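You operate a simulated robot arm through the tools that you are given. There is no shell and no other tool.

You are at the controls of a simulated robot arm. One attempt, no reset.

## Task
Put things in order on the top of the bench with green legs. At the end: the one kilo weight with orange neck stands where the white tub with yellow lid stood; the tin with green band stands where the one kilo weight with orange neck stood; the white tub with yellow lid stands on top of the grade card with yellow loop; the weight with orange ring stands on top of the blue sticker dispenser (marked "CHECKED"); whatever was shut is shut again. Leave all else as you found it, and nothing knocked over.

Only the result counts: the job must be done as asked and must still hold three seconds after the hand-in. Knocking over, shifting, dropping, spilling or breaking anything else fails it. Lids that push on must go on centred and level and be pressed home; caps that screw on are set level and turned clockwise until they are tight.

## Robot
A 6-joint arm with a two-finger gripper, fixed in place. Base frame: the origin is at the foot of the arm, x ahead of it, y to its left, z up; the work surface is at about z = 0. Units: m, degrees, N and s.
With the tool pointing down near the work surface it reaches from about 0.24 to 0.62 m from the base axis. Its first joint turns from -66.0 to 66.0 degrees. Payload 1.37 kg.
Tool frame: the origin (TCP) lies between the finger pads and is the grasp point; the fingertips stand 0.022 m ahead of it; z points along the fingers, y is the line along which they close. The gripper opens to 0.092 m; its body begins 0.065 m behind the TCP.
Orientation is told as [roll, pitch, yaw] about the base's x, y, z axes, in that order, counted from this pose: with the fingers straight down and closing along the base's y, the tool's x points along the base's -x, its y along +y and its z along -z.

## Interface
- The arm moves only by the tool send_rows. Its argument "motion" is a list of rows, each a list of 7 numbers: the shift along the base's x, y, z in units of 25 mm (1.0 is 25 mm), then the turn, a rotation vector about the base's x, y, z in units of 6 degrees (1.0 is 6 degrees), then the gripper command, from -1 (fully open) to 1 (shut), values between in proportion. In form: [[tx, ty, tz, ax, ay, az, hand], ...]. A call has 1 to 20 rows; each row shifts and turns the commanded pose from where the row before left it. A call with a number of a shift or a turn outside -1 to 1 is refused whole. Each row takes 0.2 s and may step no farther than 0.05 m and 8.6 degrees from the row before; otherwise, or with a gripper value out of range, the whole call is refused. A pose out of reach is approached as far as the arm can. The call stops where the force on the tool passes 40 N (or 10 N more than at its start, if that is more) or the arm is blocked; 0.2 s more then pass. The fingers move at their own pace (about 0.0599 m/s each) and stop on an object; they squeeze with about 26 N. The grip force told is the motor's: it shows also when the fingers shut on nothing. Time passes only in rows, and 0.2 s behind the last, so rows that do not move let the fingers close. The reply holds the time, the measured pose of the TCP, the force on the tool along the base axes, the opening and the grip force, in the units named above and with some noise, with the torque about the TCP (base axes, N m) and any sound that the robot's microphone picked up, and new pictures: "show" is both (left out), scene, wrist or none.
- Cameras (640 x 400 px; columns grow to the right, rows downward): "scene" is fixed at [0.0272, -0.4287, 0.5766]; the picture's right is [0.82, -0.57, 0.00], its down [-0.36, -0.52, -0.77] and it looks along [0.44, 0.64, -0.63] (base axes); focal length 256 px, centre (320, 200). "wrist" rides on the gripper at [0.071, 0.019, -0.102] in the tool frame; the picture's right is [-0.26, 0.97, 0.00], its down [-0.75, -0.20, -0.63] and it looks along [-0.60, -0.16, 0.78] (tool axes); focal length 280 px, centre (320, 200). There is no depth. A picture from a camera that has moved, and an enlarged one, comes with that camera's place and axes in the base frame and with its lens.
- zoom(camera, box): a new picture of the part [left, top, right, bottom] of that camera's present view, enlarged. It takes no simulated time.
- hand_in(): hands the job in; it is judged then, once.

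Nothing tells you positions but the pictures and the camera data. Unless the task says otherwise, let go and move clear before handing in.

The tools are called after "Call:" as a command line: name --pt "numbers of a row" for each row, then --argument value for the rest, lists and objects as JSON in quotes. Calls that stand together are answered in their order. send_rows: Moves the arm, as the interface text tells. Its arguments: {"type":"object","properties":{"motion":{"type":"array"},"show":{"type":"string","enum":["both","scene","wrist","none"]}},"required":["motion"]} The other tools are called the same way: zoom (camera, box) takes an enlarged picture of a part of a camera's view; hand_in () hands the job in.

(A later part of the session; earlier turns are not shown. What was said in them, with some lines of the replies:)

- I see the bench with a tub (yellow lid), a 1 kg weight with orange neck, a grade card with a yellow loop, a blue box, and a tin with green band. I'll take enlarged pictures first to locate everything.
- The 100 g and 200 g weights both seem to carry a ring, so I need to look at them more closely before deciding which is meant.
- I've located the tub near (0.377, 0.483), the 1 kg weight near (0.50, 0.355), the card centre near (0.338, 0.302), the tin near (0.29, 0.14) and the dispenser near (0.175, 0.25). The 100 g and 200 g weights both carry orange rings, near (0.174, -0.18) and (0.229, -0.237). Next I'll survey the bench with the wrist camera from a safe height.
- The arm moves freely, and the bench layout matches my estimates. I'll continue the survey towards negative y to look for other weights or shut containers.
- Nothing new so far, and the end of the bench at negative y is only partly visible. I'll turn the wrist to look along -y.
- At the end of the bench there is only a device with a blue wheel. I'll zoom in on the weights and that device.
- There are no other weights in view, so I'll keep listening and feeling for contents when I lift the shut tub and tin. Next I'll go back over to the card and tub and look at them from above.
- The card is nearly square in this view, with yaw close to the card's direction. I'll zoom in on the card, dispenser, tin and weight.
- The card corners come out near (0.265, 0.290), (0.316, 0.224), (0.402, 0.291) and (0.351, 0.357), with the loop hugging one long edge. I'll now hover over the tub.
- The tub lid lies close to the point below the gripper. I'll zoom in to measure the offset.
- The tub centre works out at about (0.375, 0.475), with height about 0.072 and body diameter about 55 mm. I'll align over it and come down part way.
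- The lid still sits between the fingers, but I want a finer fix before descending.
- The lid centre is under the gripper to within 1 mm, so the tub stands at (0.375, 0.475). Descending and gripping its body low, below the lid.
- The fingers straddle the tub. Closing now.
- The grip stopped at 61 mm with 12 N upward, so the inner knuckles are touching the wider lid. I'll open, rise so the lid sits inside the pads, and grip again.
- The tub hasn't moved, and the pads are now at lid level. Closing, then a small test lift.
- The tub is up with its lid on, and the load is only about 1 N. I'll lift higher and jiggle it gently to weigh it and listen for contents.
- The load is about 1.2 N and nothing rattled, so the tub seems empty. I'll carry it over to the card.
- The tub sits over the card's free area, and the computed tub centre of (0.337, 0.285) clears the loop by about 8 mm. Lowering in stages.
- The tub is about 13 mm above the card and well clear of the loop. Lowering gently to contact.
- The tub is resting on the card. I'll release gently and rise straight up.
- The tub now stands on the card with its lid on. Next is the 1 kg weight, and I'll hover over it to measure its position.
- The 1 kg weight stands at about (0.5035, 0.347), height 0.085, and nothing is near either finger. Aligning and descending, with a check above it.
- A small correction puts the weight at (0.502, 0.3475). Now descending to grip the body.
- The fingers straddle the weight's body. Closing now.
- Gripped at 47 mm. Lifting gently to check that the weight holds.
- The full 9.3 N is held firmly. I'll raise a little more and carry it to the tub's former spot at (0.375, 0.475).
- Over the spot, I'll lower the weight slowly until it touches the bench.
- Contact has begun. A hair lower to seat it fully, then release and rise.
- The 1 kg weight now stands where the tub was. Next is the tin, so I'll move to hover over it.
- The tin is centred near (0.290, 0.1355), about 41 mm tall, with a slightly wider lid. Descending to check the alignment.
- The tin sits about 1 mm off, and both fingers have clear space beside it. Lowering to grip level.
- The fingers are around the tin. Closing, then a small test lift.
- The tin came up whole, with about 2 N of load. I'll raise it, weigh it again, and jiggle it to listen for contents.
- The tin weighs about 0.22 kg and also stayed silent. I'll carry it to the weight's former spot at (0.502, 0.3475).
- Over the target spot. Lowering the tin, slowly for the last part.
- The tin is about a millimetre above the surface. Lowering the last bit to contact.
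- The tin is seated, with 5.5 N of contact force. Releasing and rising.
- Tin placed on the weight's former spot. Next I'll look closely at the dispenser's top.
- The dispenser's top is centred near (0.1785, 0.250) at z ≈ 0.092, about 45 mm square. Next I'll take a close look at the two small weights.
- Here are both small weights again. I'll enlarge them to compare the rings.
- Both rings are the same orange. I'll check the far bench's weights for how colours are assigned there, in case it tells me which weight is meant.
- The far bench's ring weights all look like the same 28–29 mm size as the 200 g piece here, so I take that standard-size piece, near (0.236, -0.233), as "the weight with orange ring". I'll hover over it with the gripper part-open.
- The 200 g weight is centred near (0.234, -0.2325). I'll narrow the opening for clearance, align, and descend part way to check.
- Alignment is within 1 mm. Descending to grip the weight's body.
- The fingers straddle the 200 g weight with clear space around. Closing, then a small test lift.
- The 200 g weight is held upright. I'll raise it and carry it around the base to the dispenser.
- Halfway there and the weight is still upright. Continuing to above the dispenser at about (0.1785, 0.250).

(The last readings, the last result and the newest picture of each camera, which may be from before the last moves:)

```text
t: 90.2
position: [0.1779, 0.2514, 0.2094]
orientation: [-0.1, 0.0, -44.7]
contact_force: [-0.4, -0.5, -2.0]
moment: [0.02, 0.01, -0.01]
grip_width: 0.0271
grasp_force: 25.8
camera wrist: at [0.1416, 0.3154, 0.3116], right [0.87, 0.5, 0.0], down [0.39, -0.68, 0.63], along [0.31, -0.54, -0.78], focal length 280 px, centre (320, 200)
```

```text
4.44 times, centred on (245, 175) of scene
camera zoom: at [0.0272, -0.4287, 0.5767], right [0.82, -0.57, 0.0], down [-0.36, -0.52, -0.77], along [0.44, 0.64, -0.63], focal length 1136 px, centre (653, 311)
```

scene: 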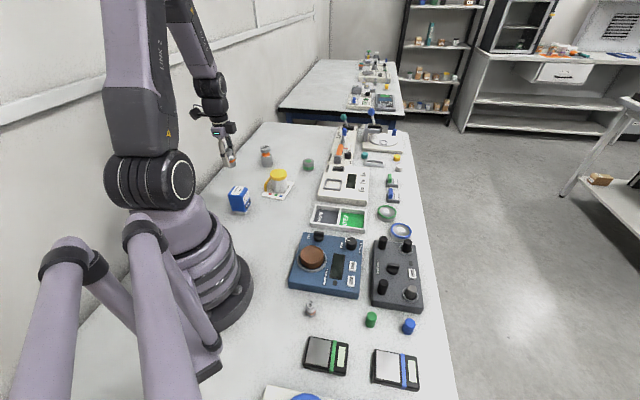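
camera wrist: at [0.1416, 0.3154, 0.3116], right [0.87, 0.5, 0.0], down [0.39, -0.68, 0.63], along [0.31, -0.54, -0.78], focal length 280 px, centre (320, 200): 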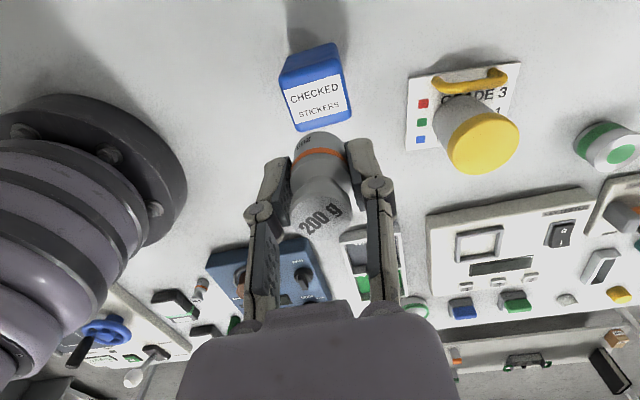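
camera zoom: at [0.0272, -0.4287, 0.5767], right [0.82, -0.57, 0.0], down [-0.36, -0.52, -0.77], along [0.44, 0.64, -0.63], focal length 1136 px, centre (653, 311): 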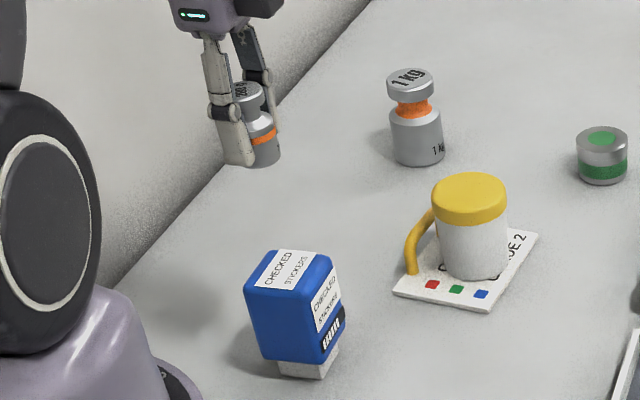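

The dispenser's top is centred at about (0.178, 0.2495), z ≈ 0.0925. I'll correct by 2 mm and lower towards it.

Call:
send_rows --pt "-0.01 -0.09 0 0 0 0 1" --pt "0 0 -0.5 0 0 0 1" --pt "0 0 -0.8 0 0 0 1" --pt "0 0 -0.8 0 0 0 1" --pt "0 0 -0.6 0 0 0 1" --pt "0 0 0 0 0 0 1"

Call:
zoom --camera "wrist" --box '[220, 30, 420, 200]'

Call:
zoom --camera "scene" --box '[215, 155, 265, 220]'

```text
t: 91.6
position: [0.1787, 0.2484, 0.1421]
orientation: [0.0, -0.1, -44.6]
contact_force: [-0.4, 0.7, -1.3]
moment: [0.01, 0.02, 0.01]
grip_width: 0.027
grasp_force: 25.8
camera wrist: at [0.1414, 0.3134, 0.244], right [0.87, 0.5, 0.0], down [0.39, -0.68, 0.62], along [0.31, -0.54, -0.78], focal length 280 px, centre (320, 200)
```

scene: 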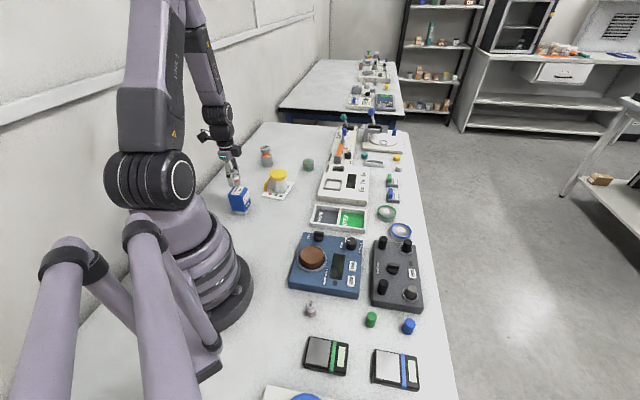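
wrist: 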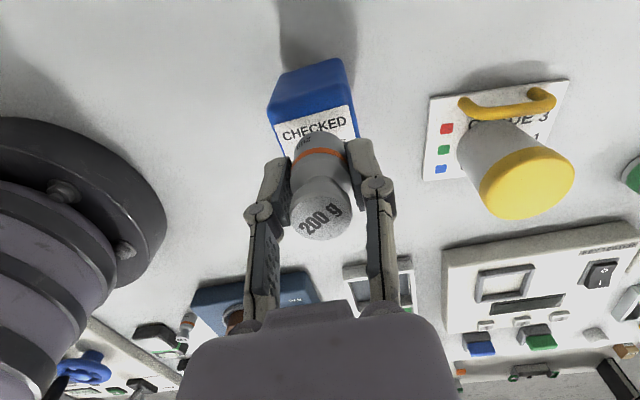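

```text
2.35 times, centred on (320, 115) of wrist
camera zoom: at [0.1414, 0.3134, 0.244], right [0.87, 0.5, 0.0], down [0.39, -0.68, 0.62], along [0.31, -0.54, -0.78], focal length 660 px, centre (320, 400)
```

zoom: 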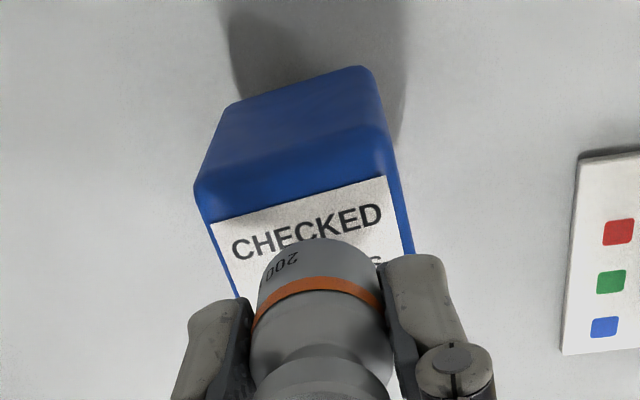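

```text
6.15 times, centred on (240, 188) of scene
camera zoom: at [0.0272, -0.4287, 0.5767], right [0.82, -0.57, 0.0], down [-0.36, -0.52, -0.77], along [0.44, 0.64, -0.63], focal length 1572 px, centre (812, 277)
```

zoom: 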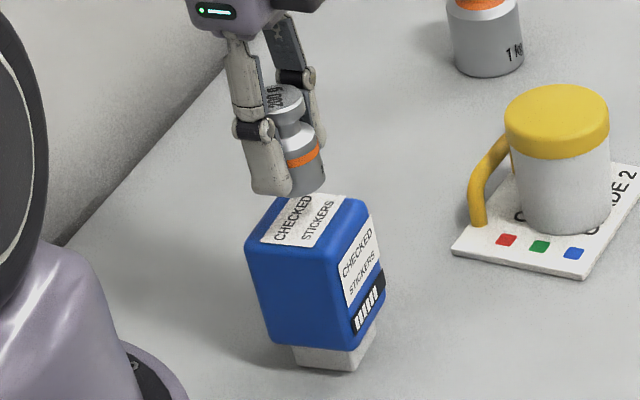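

I want to double-check the alignment between weight and dispenser top before touching, so I'll zoom in more.

Call:
zoom --camera "scene" --box '[222, 165, 258, 200]'

Call:
zoom --camera "scene" --box '[222, 185, 258, 220]'

```text
11.43 times, centred on (240, 182) of scene
camera zoom: at [0.0272, -0.4287, 0.5767], right [0.82, -0.57, 0.0], down [-0.36, -0.52, -0.77], along [0.44, 0.64, -0.63], focal length 2920 px, centre (1234, 400)
```

zoom: 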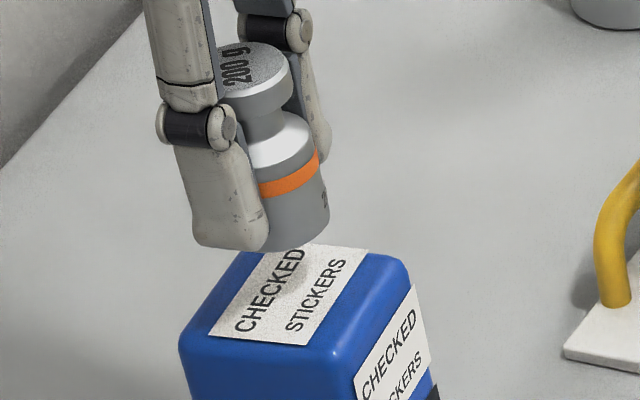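

```text
11.43 times, centred on (240, 202) of scene
camera zoom: at [0.0272, -0.4287, 0.5767], right [0.82, -0.57, 0.0], down [-0.36, -0.52, -0.77], along [0.44, 0.64, -0.63], focal length 2920 px, centre (1234, 171)
```

zoom: 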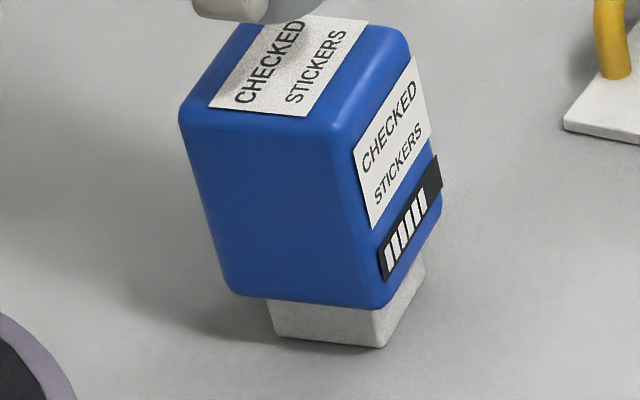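

The wrist geometry puts the weight within about 1 mm of the top's centre. Lowering gently in small steps until contact.

Call:
send_rows --pt "-0.02 0 -0.2 0 0 0 1" --pt "0 0 -0.2 0 0 0 1" --pt "0 0 -0.1 0 0 0 1" --pt "0 0 0 0 0 0 1" --show "none"

Call:
zoom --camera "scene" --box '[222, 165, 258, 200]'

```text
t: 92.6
position: [0.1777, 0.2491, 0.129]
orientation: [0.0, 0.1, -44.7]
contact_force: [-0.8, -0.5, -2.1]
moment: [0.01, 0.0, 0.02]
grip_width: 0.0269
grasp_force: 26.1
```

```text
11.43 times, centred on (240, 182) of scene
camera zoom: at [0.0272, -0.4287, 0.5767], right [0.82, -0.57, 0.0], down [-0.36, -0.52, -0.77], along [0.44, 0.64, -0.63], focal length 2920 px, centre (1234, 400)
```

zoom: 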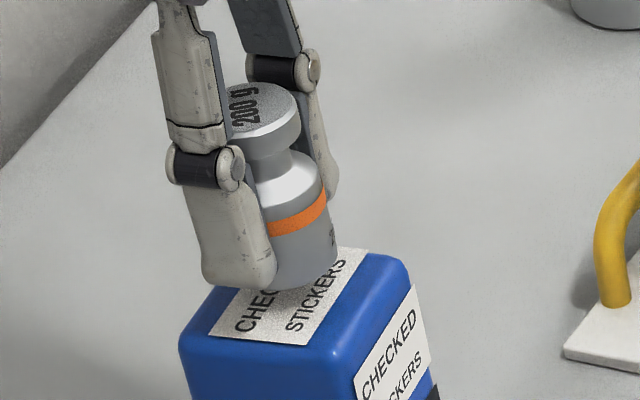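

Call:
send_rows --pt "0 0 -0.08 0 0 0 1" --pt "0 0 0 0 0 0 1" --show "none"

Call:
send_rows --pt "0 0 -0.08 0 0 0 1" --pt "0 0 0 0 0 0 1" --show "none"

Call:
send_rows --pt "0 0 -0.06 0 0 0 1" --pt "0 0 0 0 0 0 1" --show "none"

Call:
zoom --camera "scene" --box '[222, 165, 258, 200]'

```text
t: 93.2
position: [0.1782, 0.2509, 0.1246]
orientation: [0.0, 0.0, -44.7]
contact_force: [-0.2, 0.1, -2.2]
moment: [-0.01, -0.01, -0.03]
grip_width: 0.0271
grasp_force: 26.2
```

```text
t: 93.8
position: [0.1773, 0.2492, 0.1249]
orientation: [0.0, 0.0, -44.7]
contact_force: [0.0, 1.0, -2.9]
moment: [-0.01, -0.01, 0.01]
grip_width: 0.0271
grasp_force: 26.1
```

```text
t: 94.4
position: [0.1771, 0.2497, 0.1231]
orientation: [0.1, 0.0, -44.6]
contact_force: [1.1, 0.4, -2.0]
moment: [0.03, 0.02, -0.01]
grip_width: 0.0268
grasp_force: 26.0
```

```text
11.43 times, centred on (240, 182) of scene
camera zoom: at [0.0272, -0.4287, 0.5767], right [0.82, -0.57, 0.0], down [-0.36, -0.52, -0.77], along [0.44, 0.64, -0.63], focal length 2920 px, centre (1234, 400)
```

zoom: 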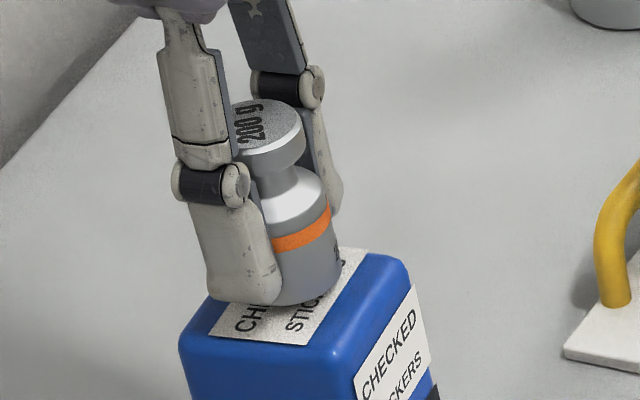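

No contact yet. Continuing in millimetre steps.

Call:
send_rows --pt "0 0 -0.06 0 0 0 1" --pt "0 0 0 0 0 0 1" --show "none"

Call:
send_rows --pt "0 0 -0.06 0 0 0 1" --pt "0 0 0 0 0 0 1" --show "none"

Call:
zoom --camera "scene" --box '[222, 165, 258, 200]'

```text
t: 95.0
position: [0.1773, 0.2486, 0.1225]
orientation: [0.1, -0.1, -44.7]
contact_force: [0.2, -0.3, -2.1]
moment: [-0.02, -0.02, 0.0]
grip_width: 0.0267
grasp_force: 26.5
```

```text
t: 95.6
position: [0.1786, 0.2481, 0.1203]
orientation: [-0.1, 0.0, -44.8]
contact_force: [-0.7, 0.2, -1.9]
moment: [0.05, 0.01, 0.01]
grip_width: 0.027
grasp_force: 26.2
```

```text
11.43 times, centred on (240, 182) of scene
camera zoom: at [0.0272, -0.4287, 0.5767], right [0.82, -0.57, 0.0], down [-0.36, -0.52, -0.77], along [0.44, 0.64, -0.63], focal length 2920 px, centre (1234, 400)
```

zoom: 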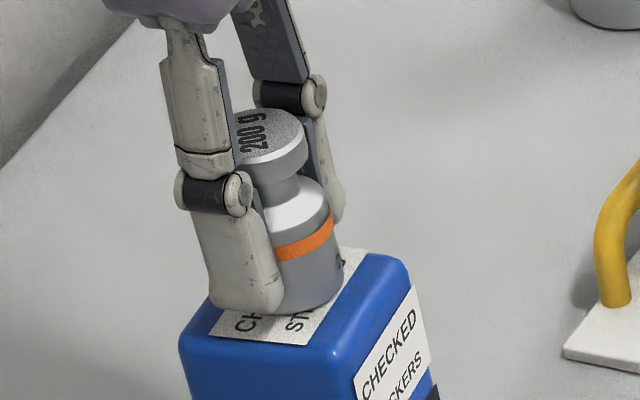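

The weight's base is visually at the label centre and almost touching. Continuing down.

Call:
send_rows --pt "0 0 -0.05 0 0 0 1" --pt "0 0 0 0 0 0 1" --show "none"

Call:
send_rows --pt "0 0 -0.05 0 0 0 1" --pt "0 0 0 0 0 0 1" --show "none"

Call:
zoom --camera "scene" --box '[222, 165, 258, 200]'

```text
t: 96.2
position: [0.1779, 0.2496, 0.1194]
orientation: [0.0, 0.0, -44.7]
contact_force: [-2.0, -1.5, 15.9]
moment: [-0.07, 0.02, -0.04]
grip_width: 0.0272
grasp_force: 25.6
```

```text
t: 96.8
position: [0.1769, 0.25, 0.1175]
orientation: [0.1, 0.1, -44.7]
contact_force: [-0.3, -0.5, 16.1]
moment: [-0.04, -0.02, 0.0]
grip_width: 0.0275
grasp_force: 25.7
```

```text
11.43 times, centred on (240, 182) of scene
camera zoom: at [0.0272, -0.4287, 0.5766], right [0.82, -0.57, 0.0], down [-0.36, -0.52, -0.77], along [0.44, 0.64, -0.63], focal length 2920 px, centre (1234, 400)
```

zoom: 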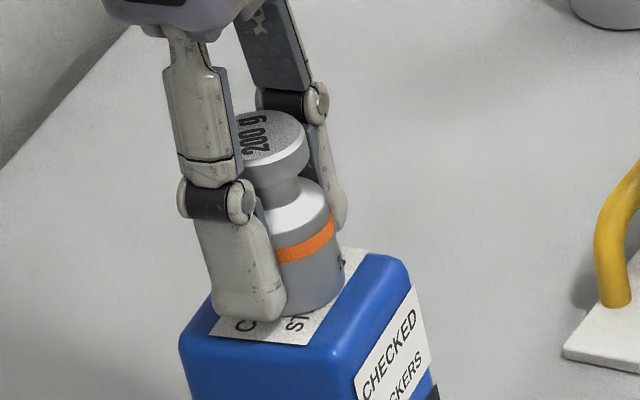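

Contact made at about 16 N. I'll ease the pressure, release slowly, and rise straight up.

Call:
send_rows --pt "0 0 0.07 0 0 0 1" --pt "0 0 0 0 0 0 1" --pt "0 0 0 0 0 0 0.3" --pt "0 0 0 0 0 0 0.1" --pt "0 0 0 0 0 0 -0.1" --pt "0 0 0 0 0 0 -0.3" --pt "0 0 0 0 0 0 -0.3"

Call:
zoom --camera "scene" --box '[222, 165, 258, 200]'

```text
t: 98.4
position: [0.1771, 0.2496, 0.1196]
orientation: [0.0, -0.1, -44.7]
contact_force: [-0.7, 0.9, 0.3]
moment: [0.01, 0.02, 0.0]
grip_width: 0.0596
grasp_force: 0.1
camera wrist: at [0.1412, 0.313, 0.223], right [0.87, 0.5, 0.0], down [0.39, -0.68, 0.62], along [0.31, -0.54, -0.78], focal length 280 px, centre (320, 200)
```

scene: 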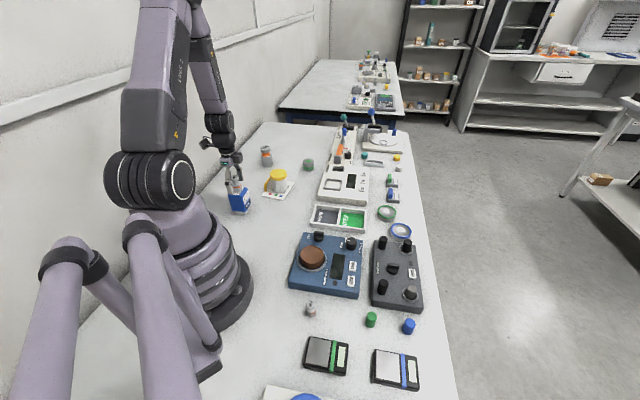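
wrist: 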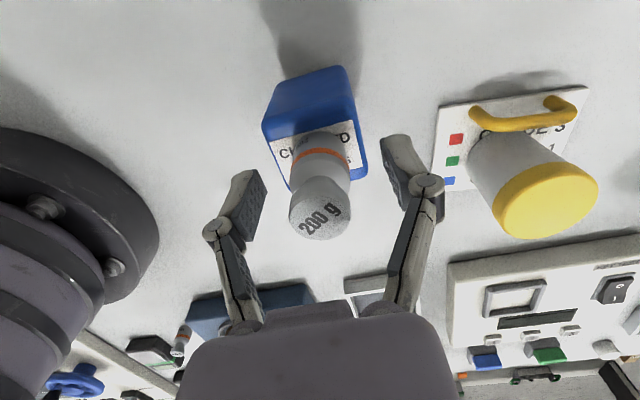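

```text
11.43 times, centred on (240, 182) of scene
camera zoom: at [0.0272, -0.4287, 0.5766], right [0.82, -0.57, 0.0], down [-0.36, -0.52, -0.77], along [0.44, 0.64, -0.63], focal length 2920 px, centre (1234, 400)
```

zoom: 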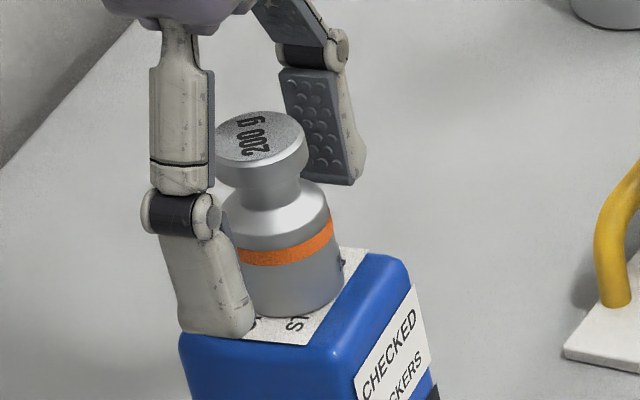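

The weight stands on the dispenser on its own, with the fingers open around it. Rising straight up and clear.

Call:
send_rows --pt "0 0 0.2 0 0 0 -0.3" --pt "0 0 0.5 0 0 0 -0.3" --pt "0 0 0.8 0 0 0 -0.3" --pt "0 0 0.9 0 0 0 -0.3" --pt "0 0 0.9 0 0 0 -0.3" --pt "0 0 0.9 0 0 0 -0.3" --pt "0 0 0.9 0 0 0 -0.3" --pt "0.8 0.2 0.4 0 0 0 -0.5" --pt "0.9 0.2 0 0 0 0 -0.5" --pt "0.9 0.2 0 0 0 0 -0.5" --pt "0.9 0.2 0 0 0 0 -0.5" --pt "0 0 0 0 0 0 -0.5"

Call:
zoom --camera "scene" --box '[215, 140, 335, 225]'

Call:
zoom --camera "wrist" --box '[140, 30, 340, 190]'

Call:
zoom --camera "scene" --box '[280, 225, 440, 395]'

```text
t: 101.0
position: [0.2645, 0.268, 0.257]
orientation: [0.0, 0.0, -44.7]
contact_force: [-0.5, -0.1, 0.5]
moment: [0.03, 0.04, 0.02]
grip_width: 0.0692
grasp_force: 0.0
camera wrist: at [0.2289, 0.3326, 0.3606], right [0.87, 0.5, 0.0], down [0.39, -0.68, 0.63], along [0.31, -0.54, -0.78], focal length 280 px, centre (320, 200)
```

scene: 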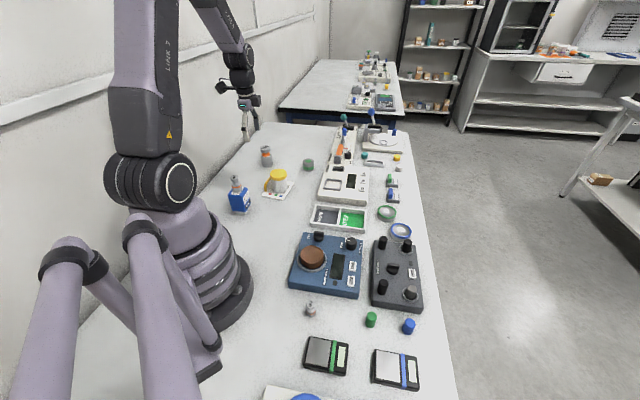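
wrist: 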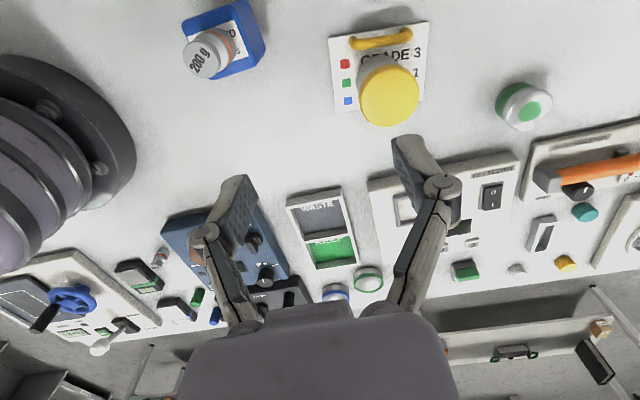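

```text
4.71 times, centred on (275, 182) of scene
camera zoom: at [0.0272, -0.4287, 0.5766], right [0.82, -0.57, 0.0], down [-0.36, -0.52, -0.77], along [0.44, 0.64, -0.63], focal length 1202 px, centre (532, 282)
```

zoom: 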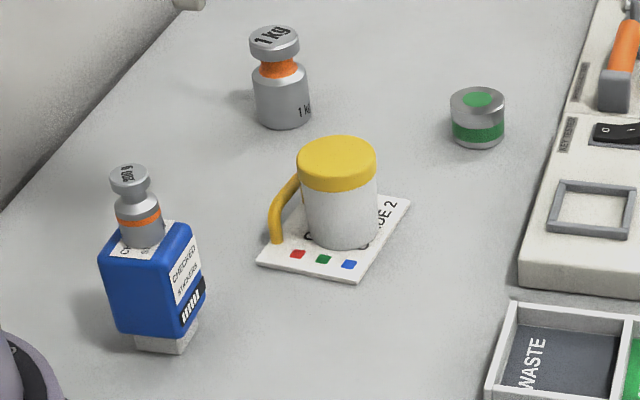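

```text
2.50 times, centred on (240, 110) of wrist
camera zoom: at [0.2289, 0.3326, 0.3606], right [0.87, 0.5, 0.0], down [0.39, -0.68, 0.63], along [0.31, -0.54, -0.78], focal length 701 px, centre (520, 425)
```

zoom: 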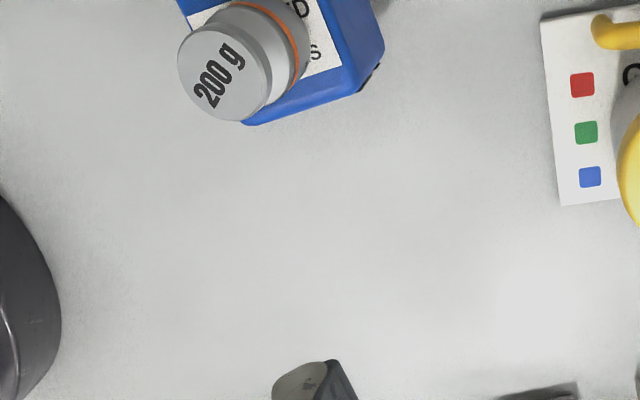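

```text
2.35 times, centred on (360, 310) of scene
camera zoom: at [0.0272, -0.4287, 0.5766], right [0.82, -0.57, 0.0], down [-0.36, -0.52, -0.77], along [0.44, 0.64, -0.63], focal length 601 px, centre (226, -59)
```

zoom: 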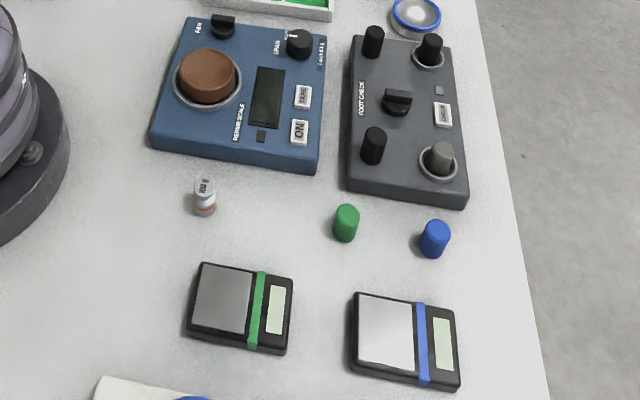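

Everything is standing where intended. Before handing in, I'll take one more close look at the far-bench weight labels and the dispenser stack.

Call:
zoom --camera "scene" --box '[362, 75, 374, 87]'

Call:
zoom --camera "scene" --box '[372, 75, 396, 90]'

Call:
zoom --camera "scene" --box '[222, 170, 258, 220]'

Call:
zoom --camera "scene" --box '[258, 165, 300, 205]'

```text
16.00 times, centred on (368, 81) of scene
camera zoom: at [0.0272, -0.4287, 0.5766], right [0.82, -0.57, 0.0], down [-0.36, -0.52, -0.77], along [0.44, 0.64, -0.63], focal length 4088 px, centre (-448, 2104)
```

zoom: 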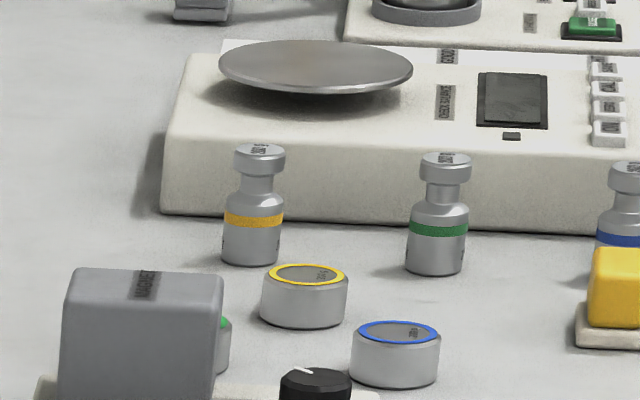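

```text
16.00 times, centred on (384, 82) of scene
camera zoom: at [0.0272, -0.4287, 0.5766], right [0.82, -0.57, 0.0], down [-0.36, -0.52, -0.77], along [0.44, 0.64, -0.63], focal length 4088 px, centre (-704, 2080)
```

zoom: 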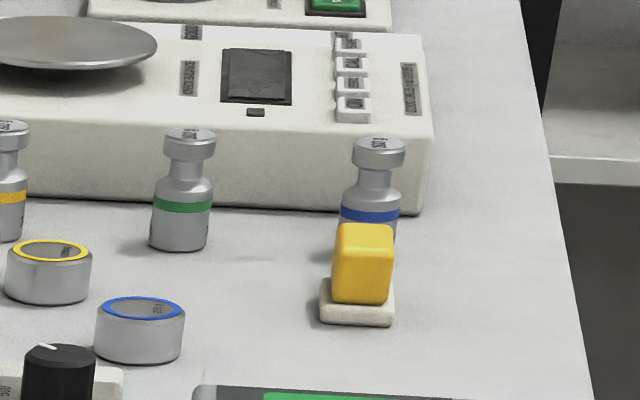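

```text
8.00 times, centred on (240, 195) of scene
camera zoom: at [0.0272, -0.4287, 0.5766], right [0.82, -0.57, 0.0], down [-0.36, -0.52, -0.77], along [0.44, 0.64, -0.63], focal length 2044 px, centre (960, 240)
```

zoom: 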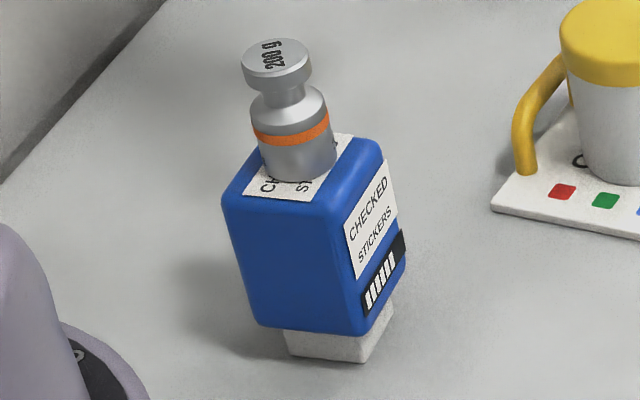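

```text
10.00 times, centred on (279, 185) of scene
camera zoom: at [0.0272, -0.4287, 0.5766], right [0.82, -0.57, 0.0], down [-0.36, -0.52, -0.77], along [0.44, 0.64, -0.63], focal length 2555 px, centre (730, 350)
```

zoom: 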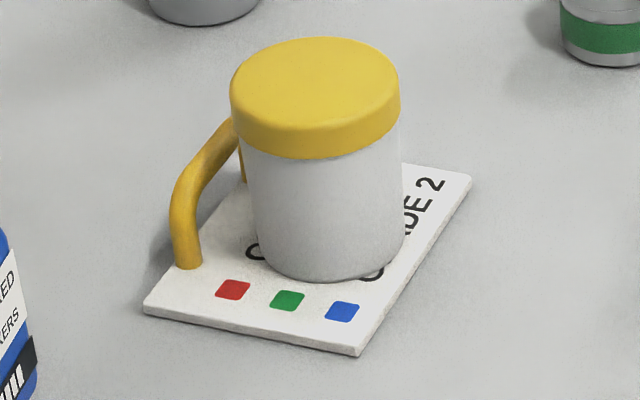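

All four placements look right. The tub stands on the card with its lid on, and the card has not moved. The 1 kg weight is on the tub's former spot, the tin is on the 1 kg's former spot, and the 200 g orange-ring weight stands centred on the CHECKED dispenser. The gripper is empty and clear, so I'm handing in.

Call:
hand_in

```text
The job is handed in.
```

I've handed in the job with all four items placed, but I had to choose between two weights that both have an orange ring. I don't have the judging result.

| Item | Where it stands now |
|---|---|
| White tub with yellow lid | On the grade card, clear of the yellow loop, lid still on |
| One kilo weight with orange neck | Where the tub stood |
| Tin with green band | Where the one kilo weight stood, lid still on |
| 200 g weight with orange ring | Centred on top of the blue "CHECKED" dispenser |

**Which weight:** the 100 g and 200 g weights have the same orange ring, so "the weight with orange ring" fit both. I moved the 200 g one because it is the same size as the ring-marked weights on the other bench. If the 100 g one was meant, that part is wrong.

**Shut containers:** I did not open the tub or the tin. I lifted and moved each one by its lid, and both lids stayed on. I gave each a gentle shake and heard nothing inside, but that was not a thorough check.

In the last pictures nothing else on the bench looked moved or knocked over. The gripper was empty and clear when I handed in.
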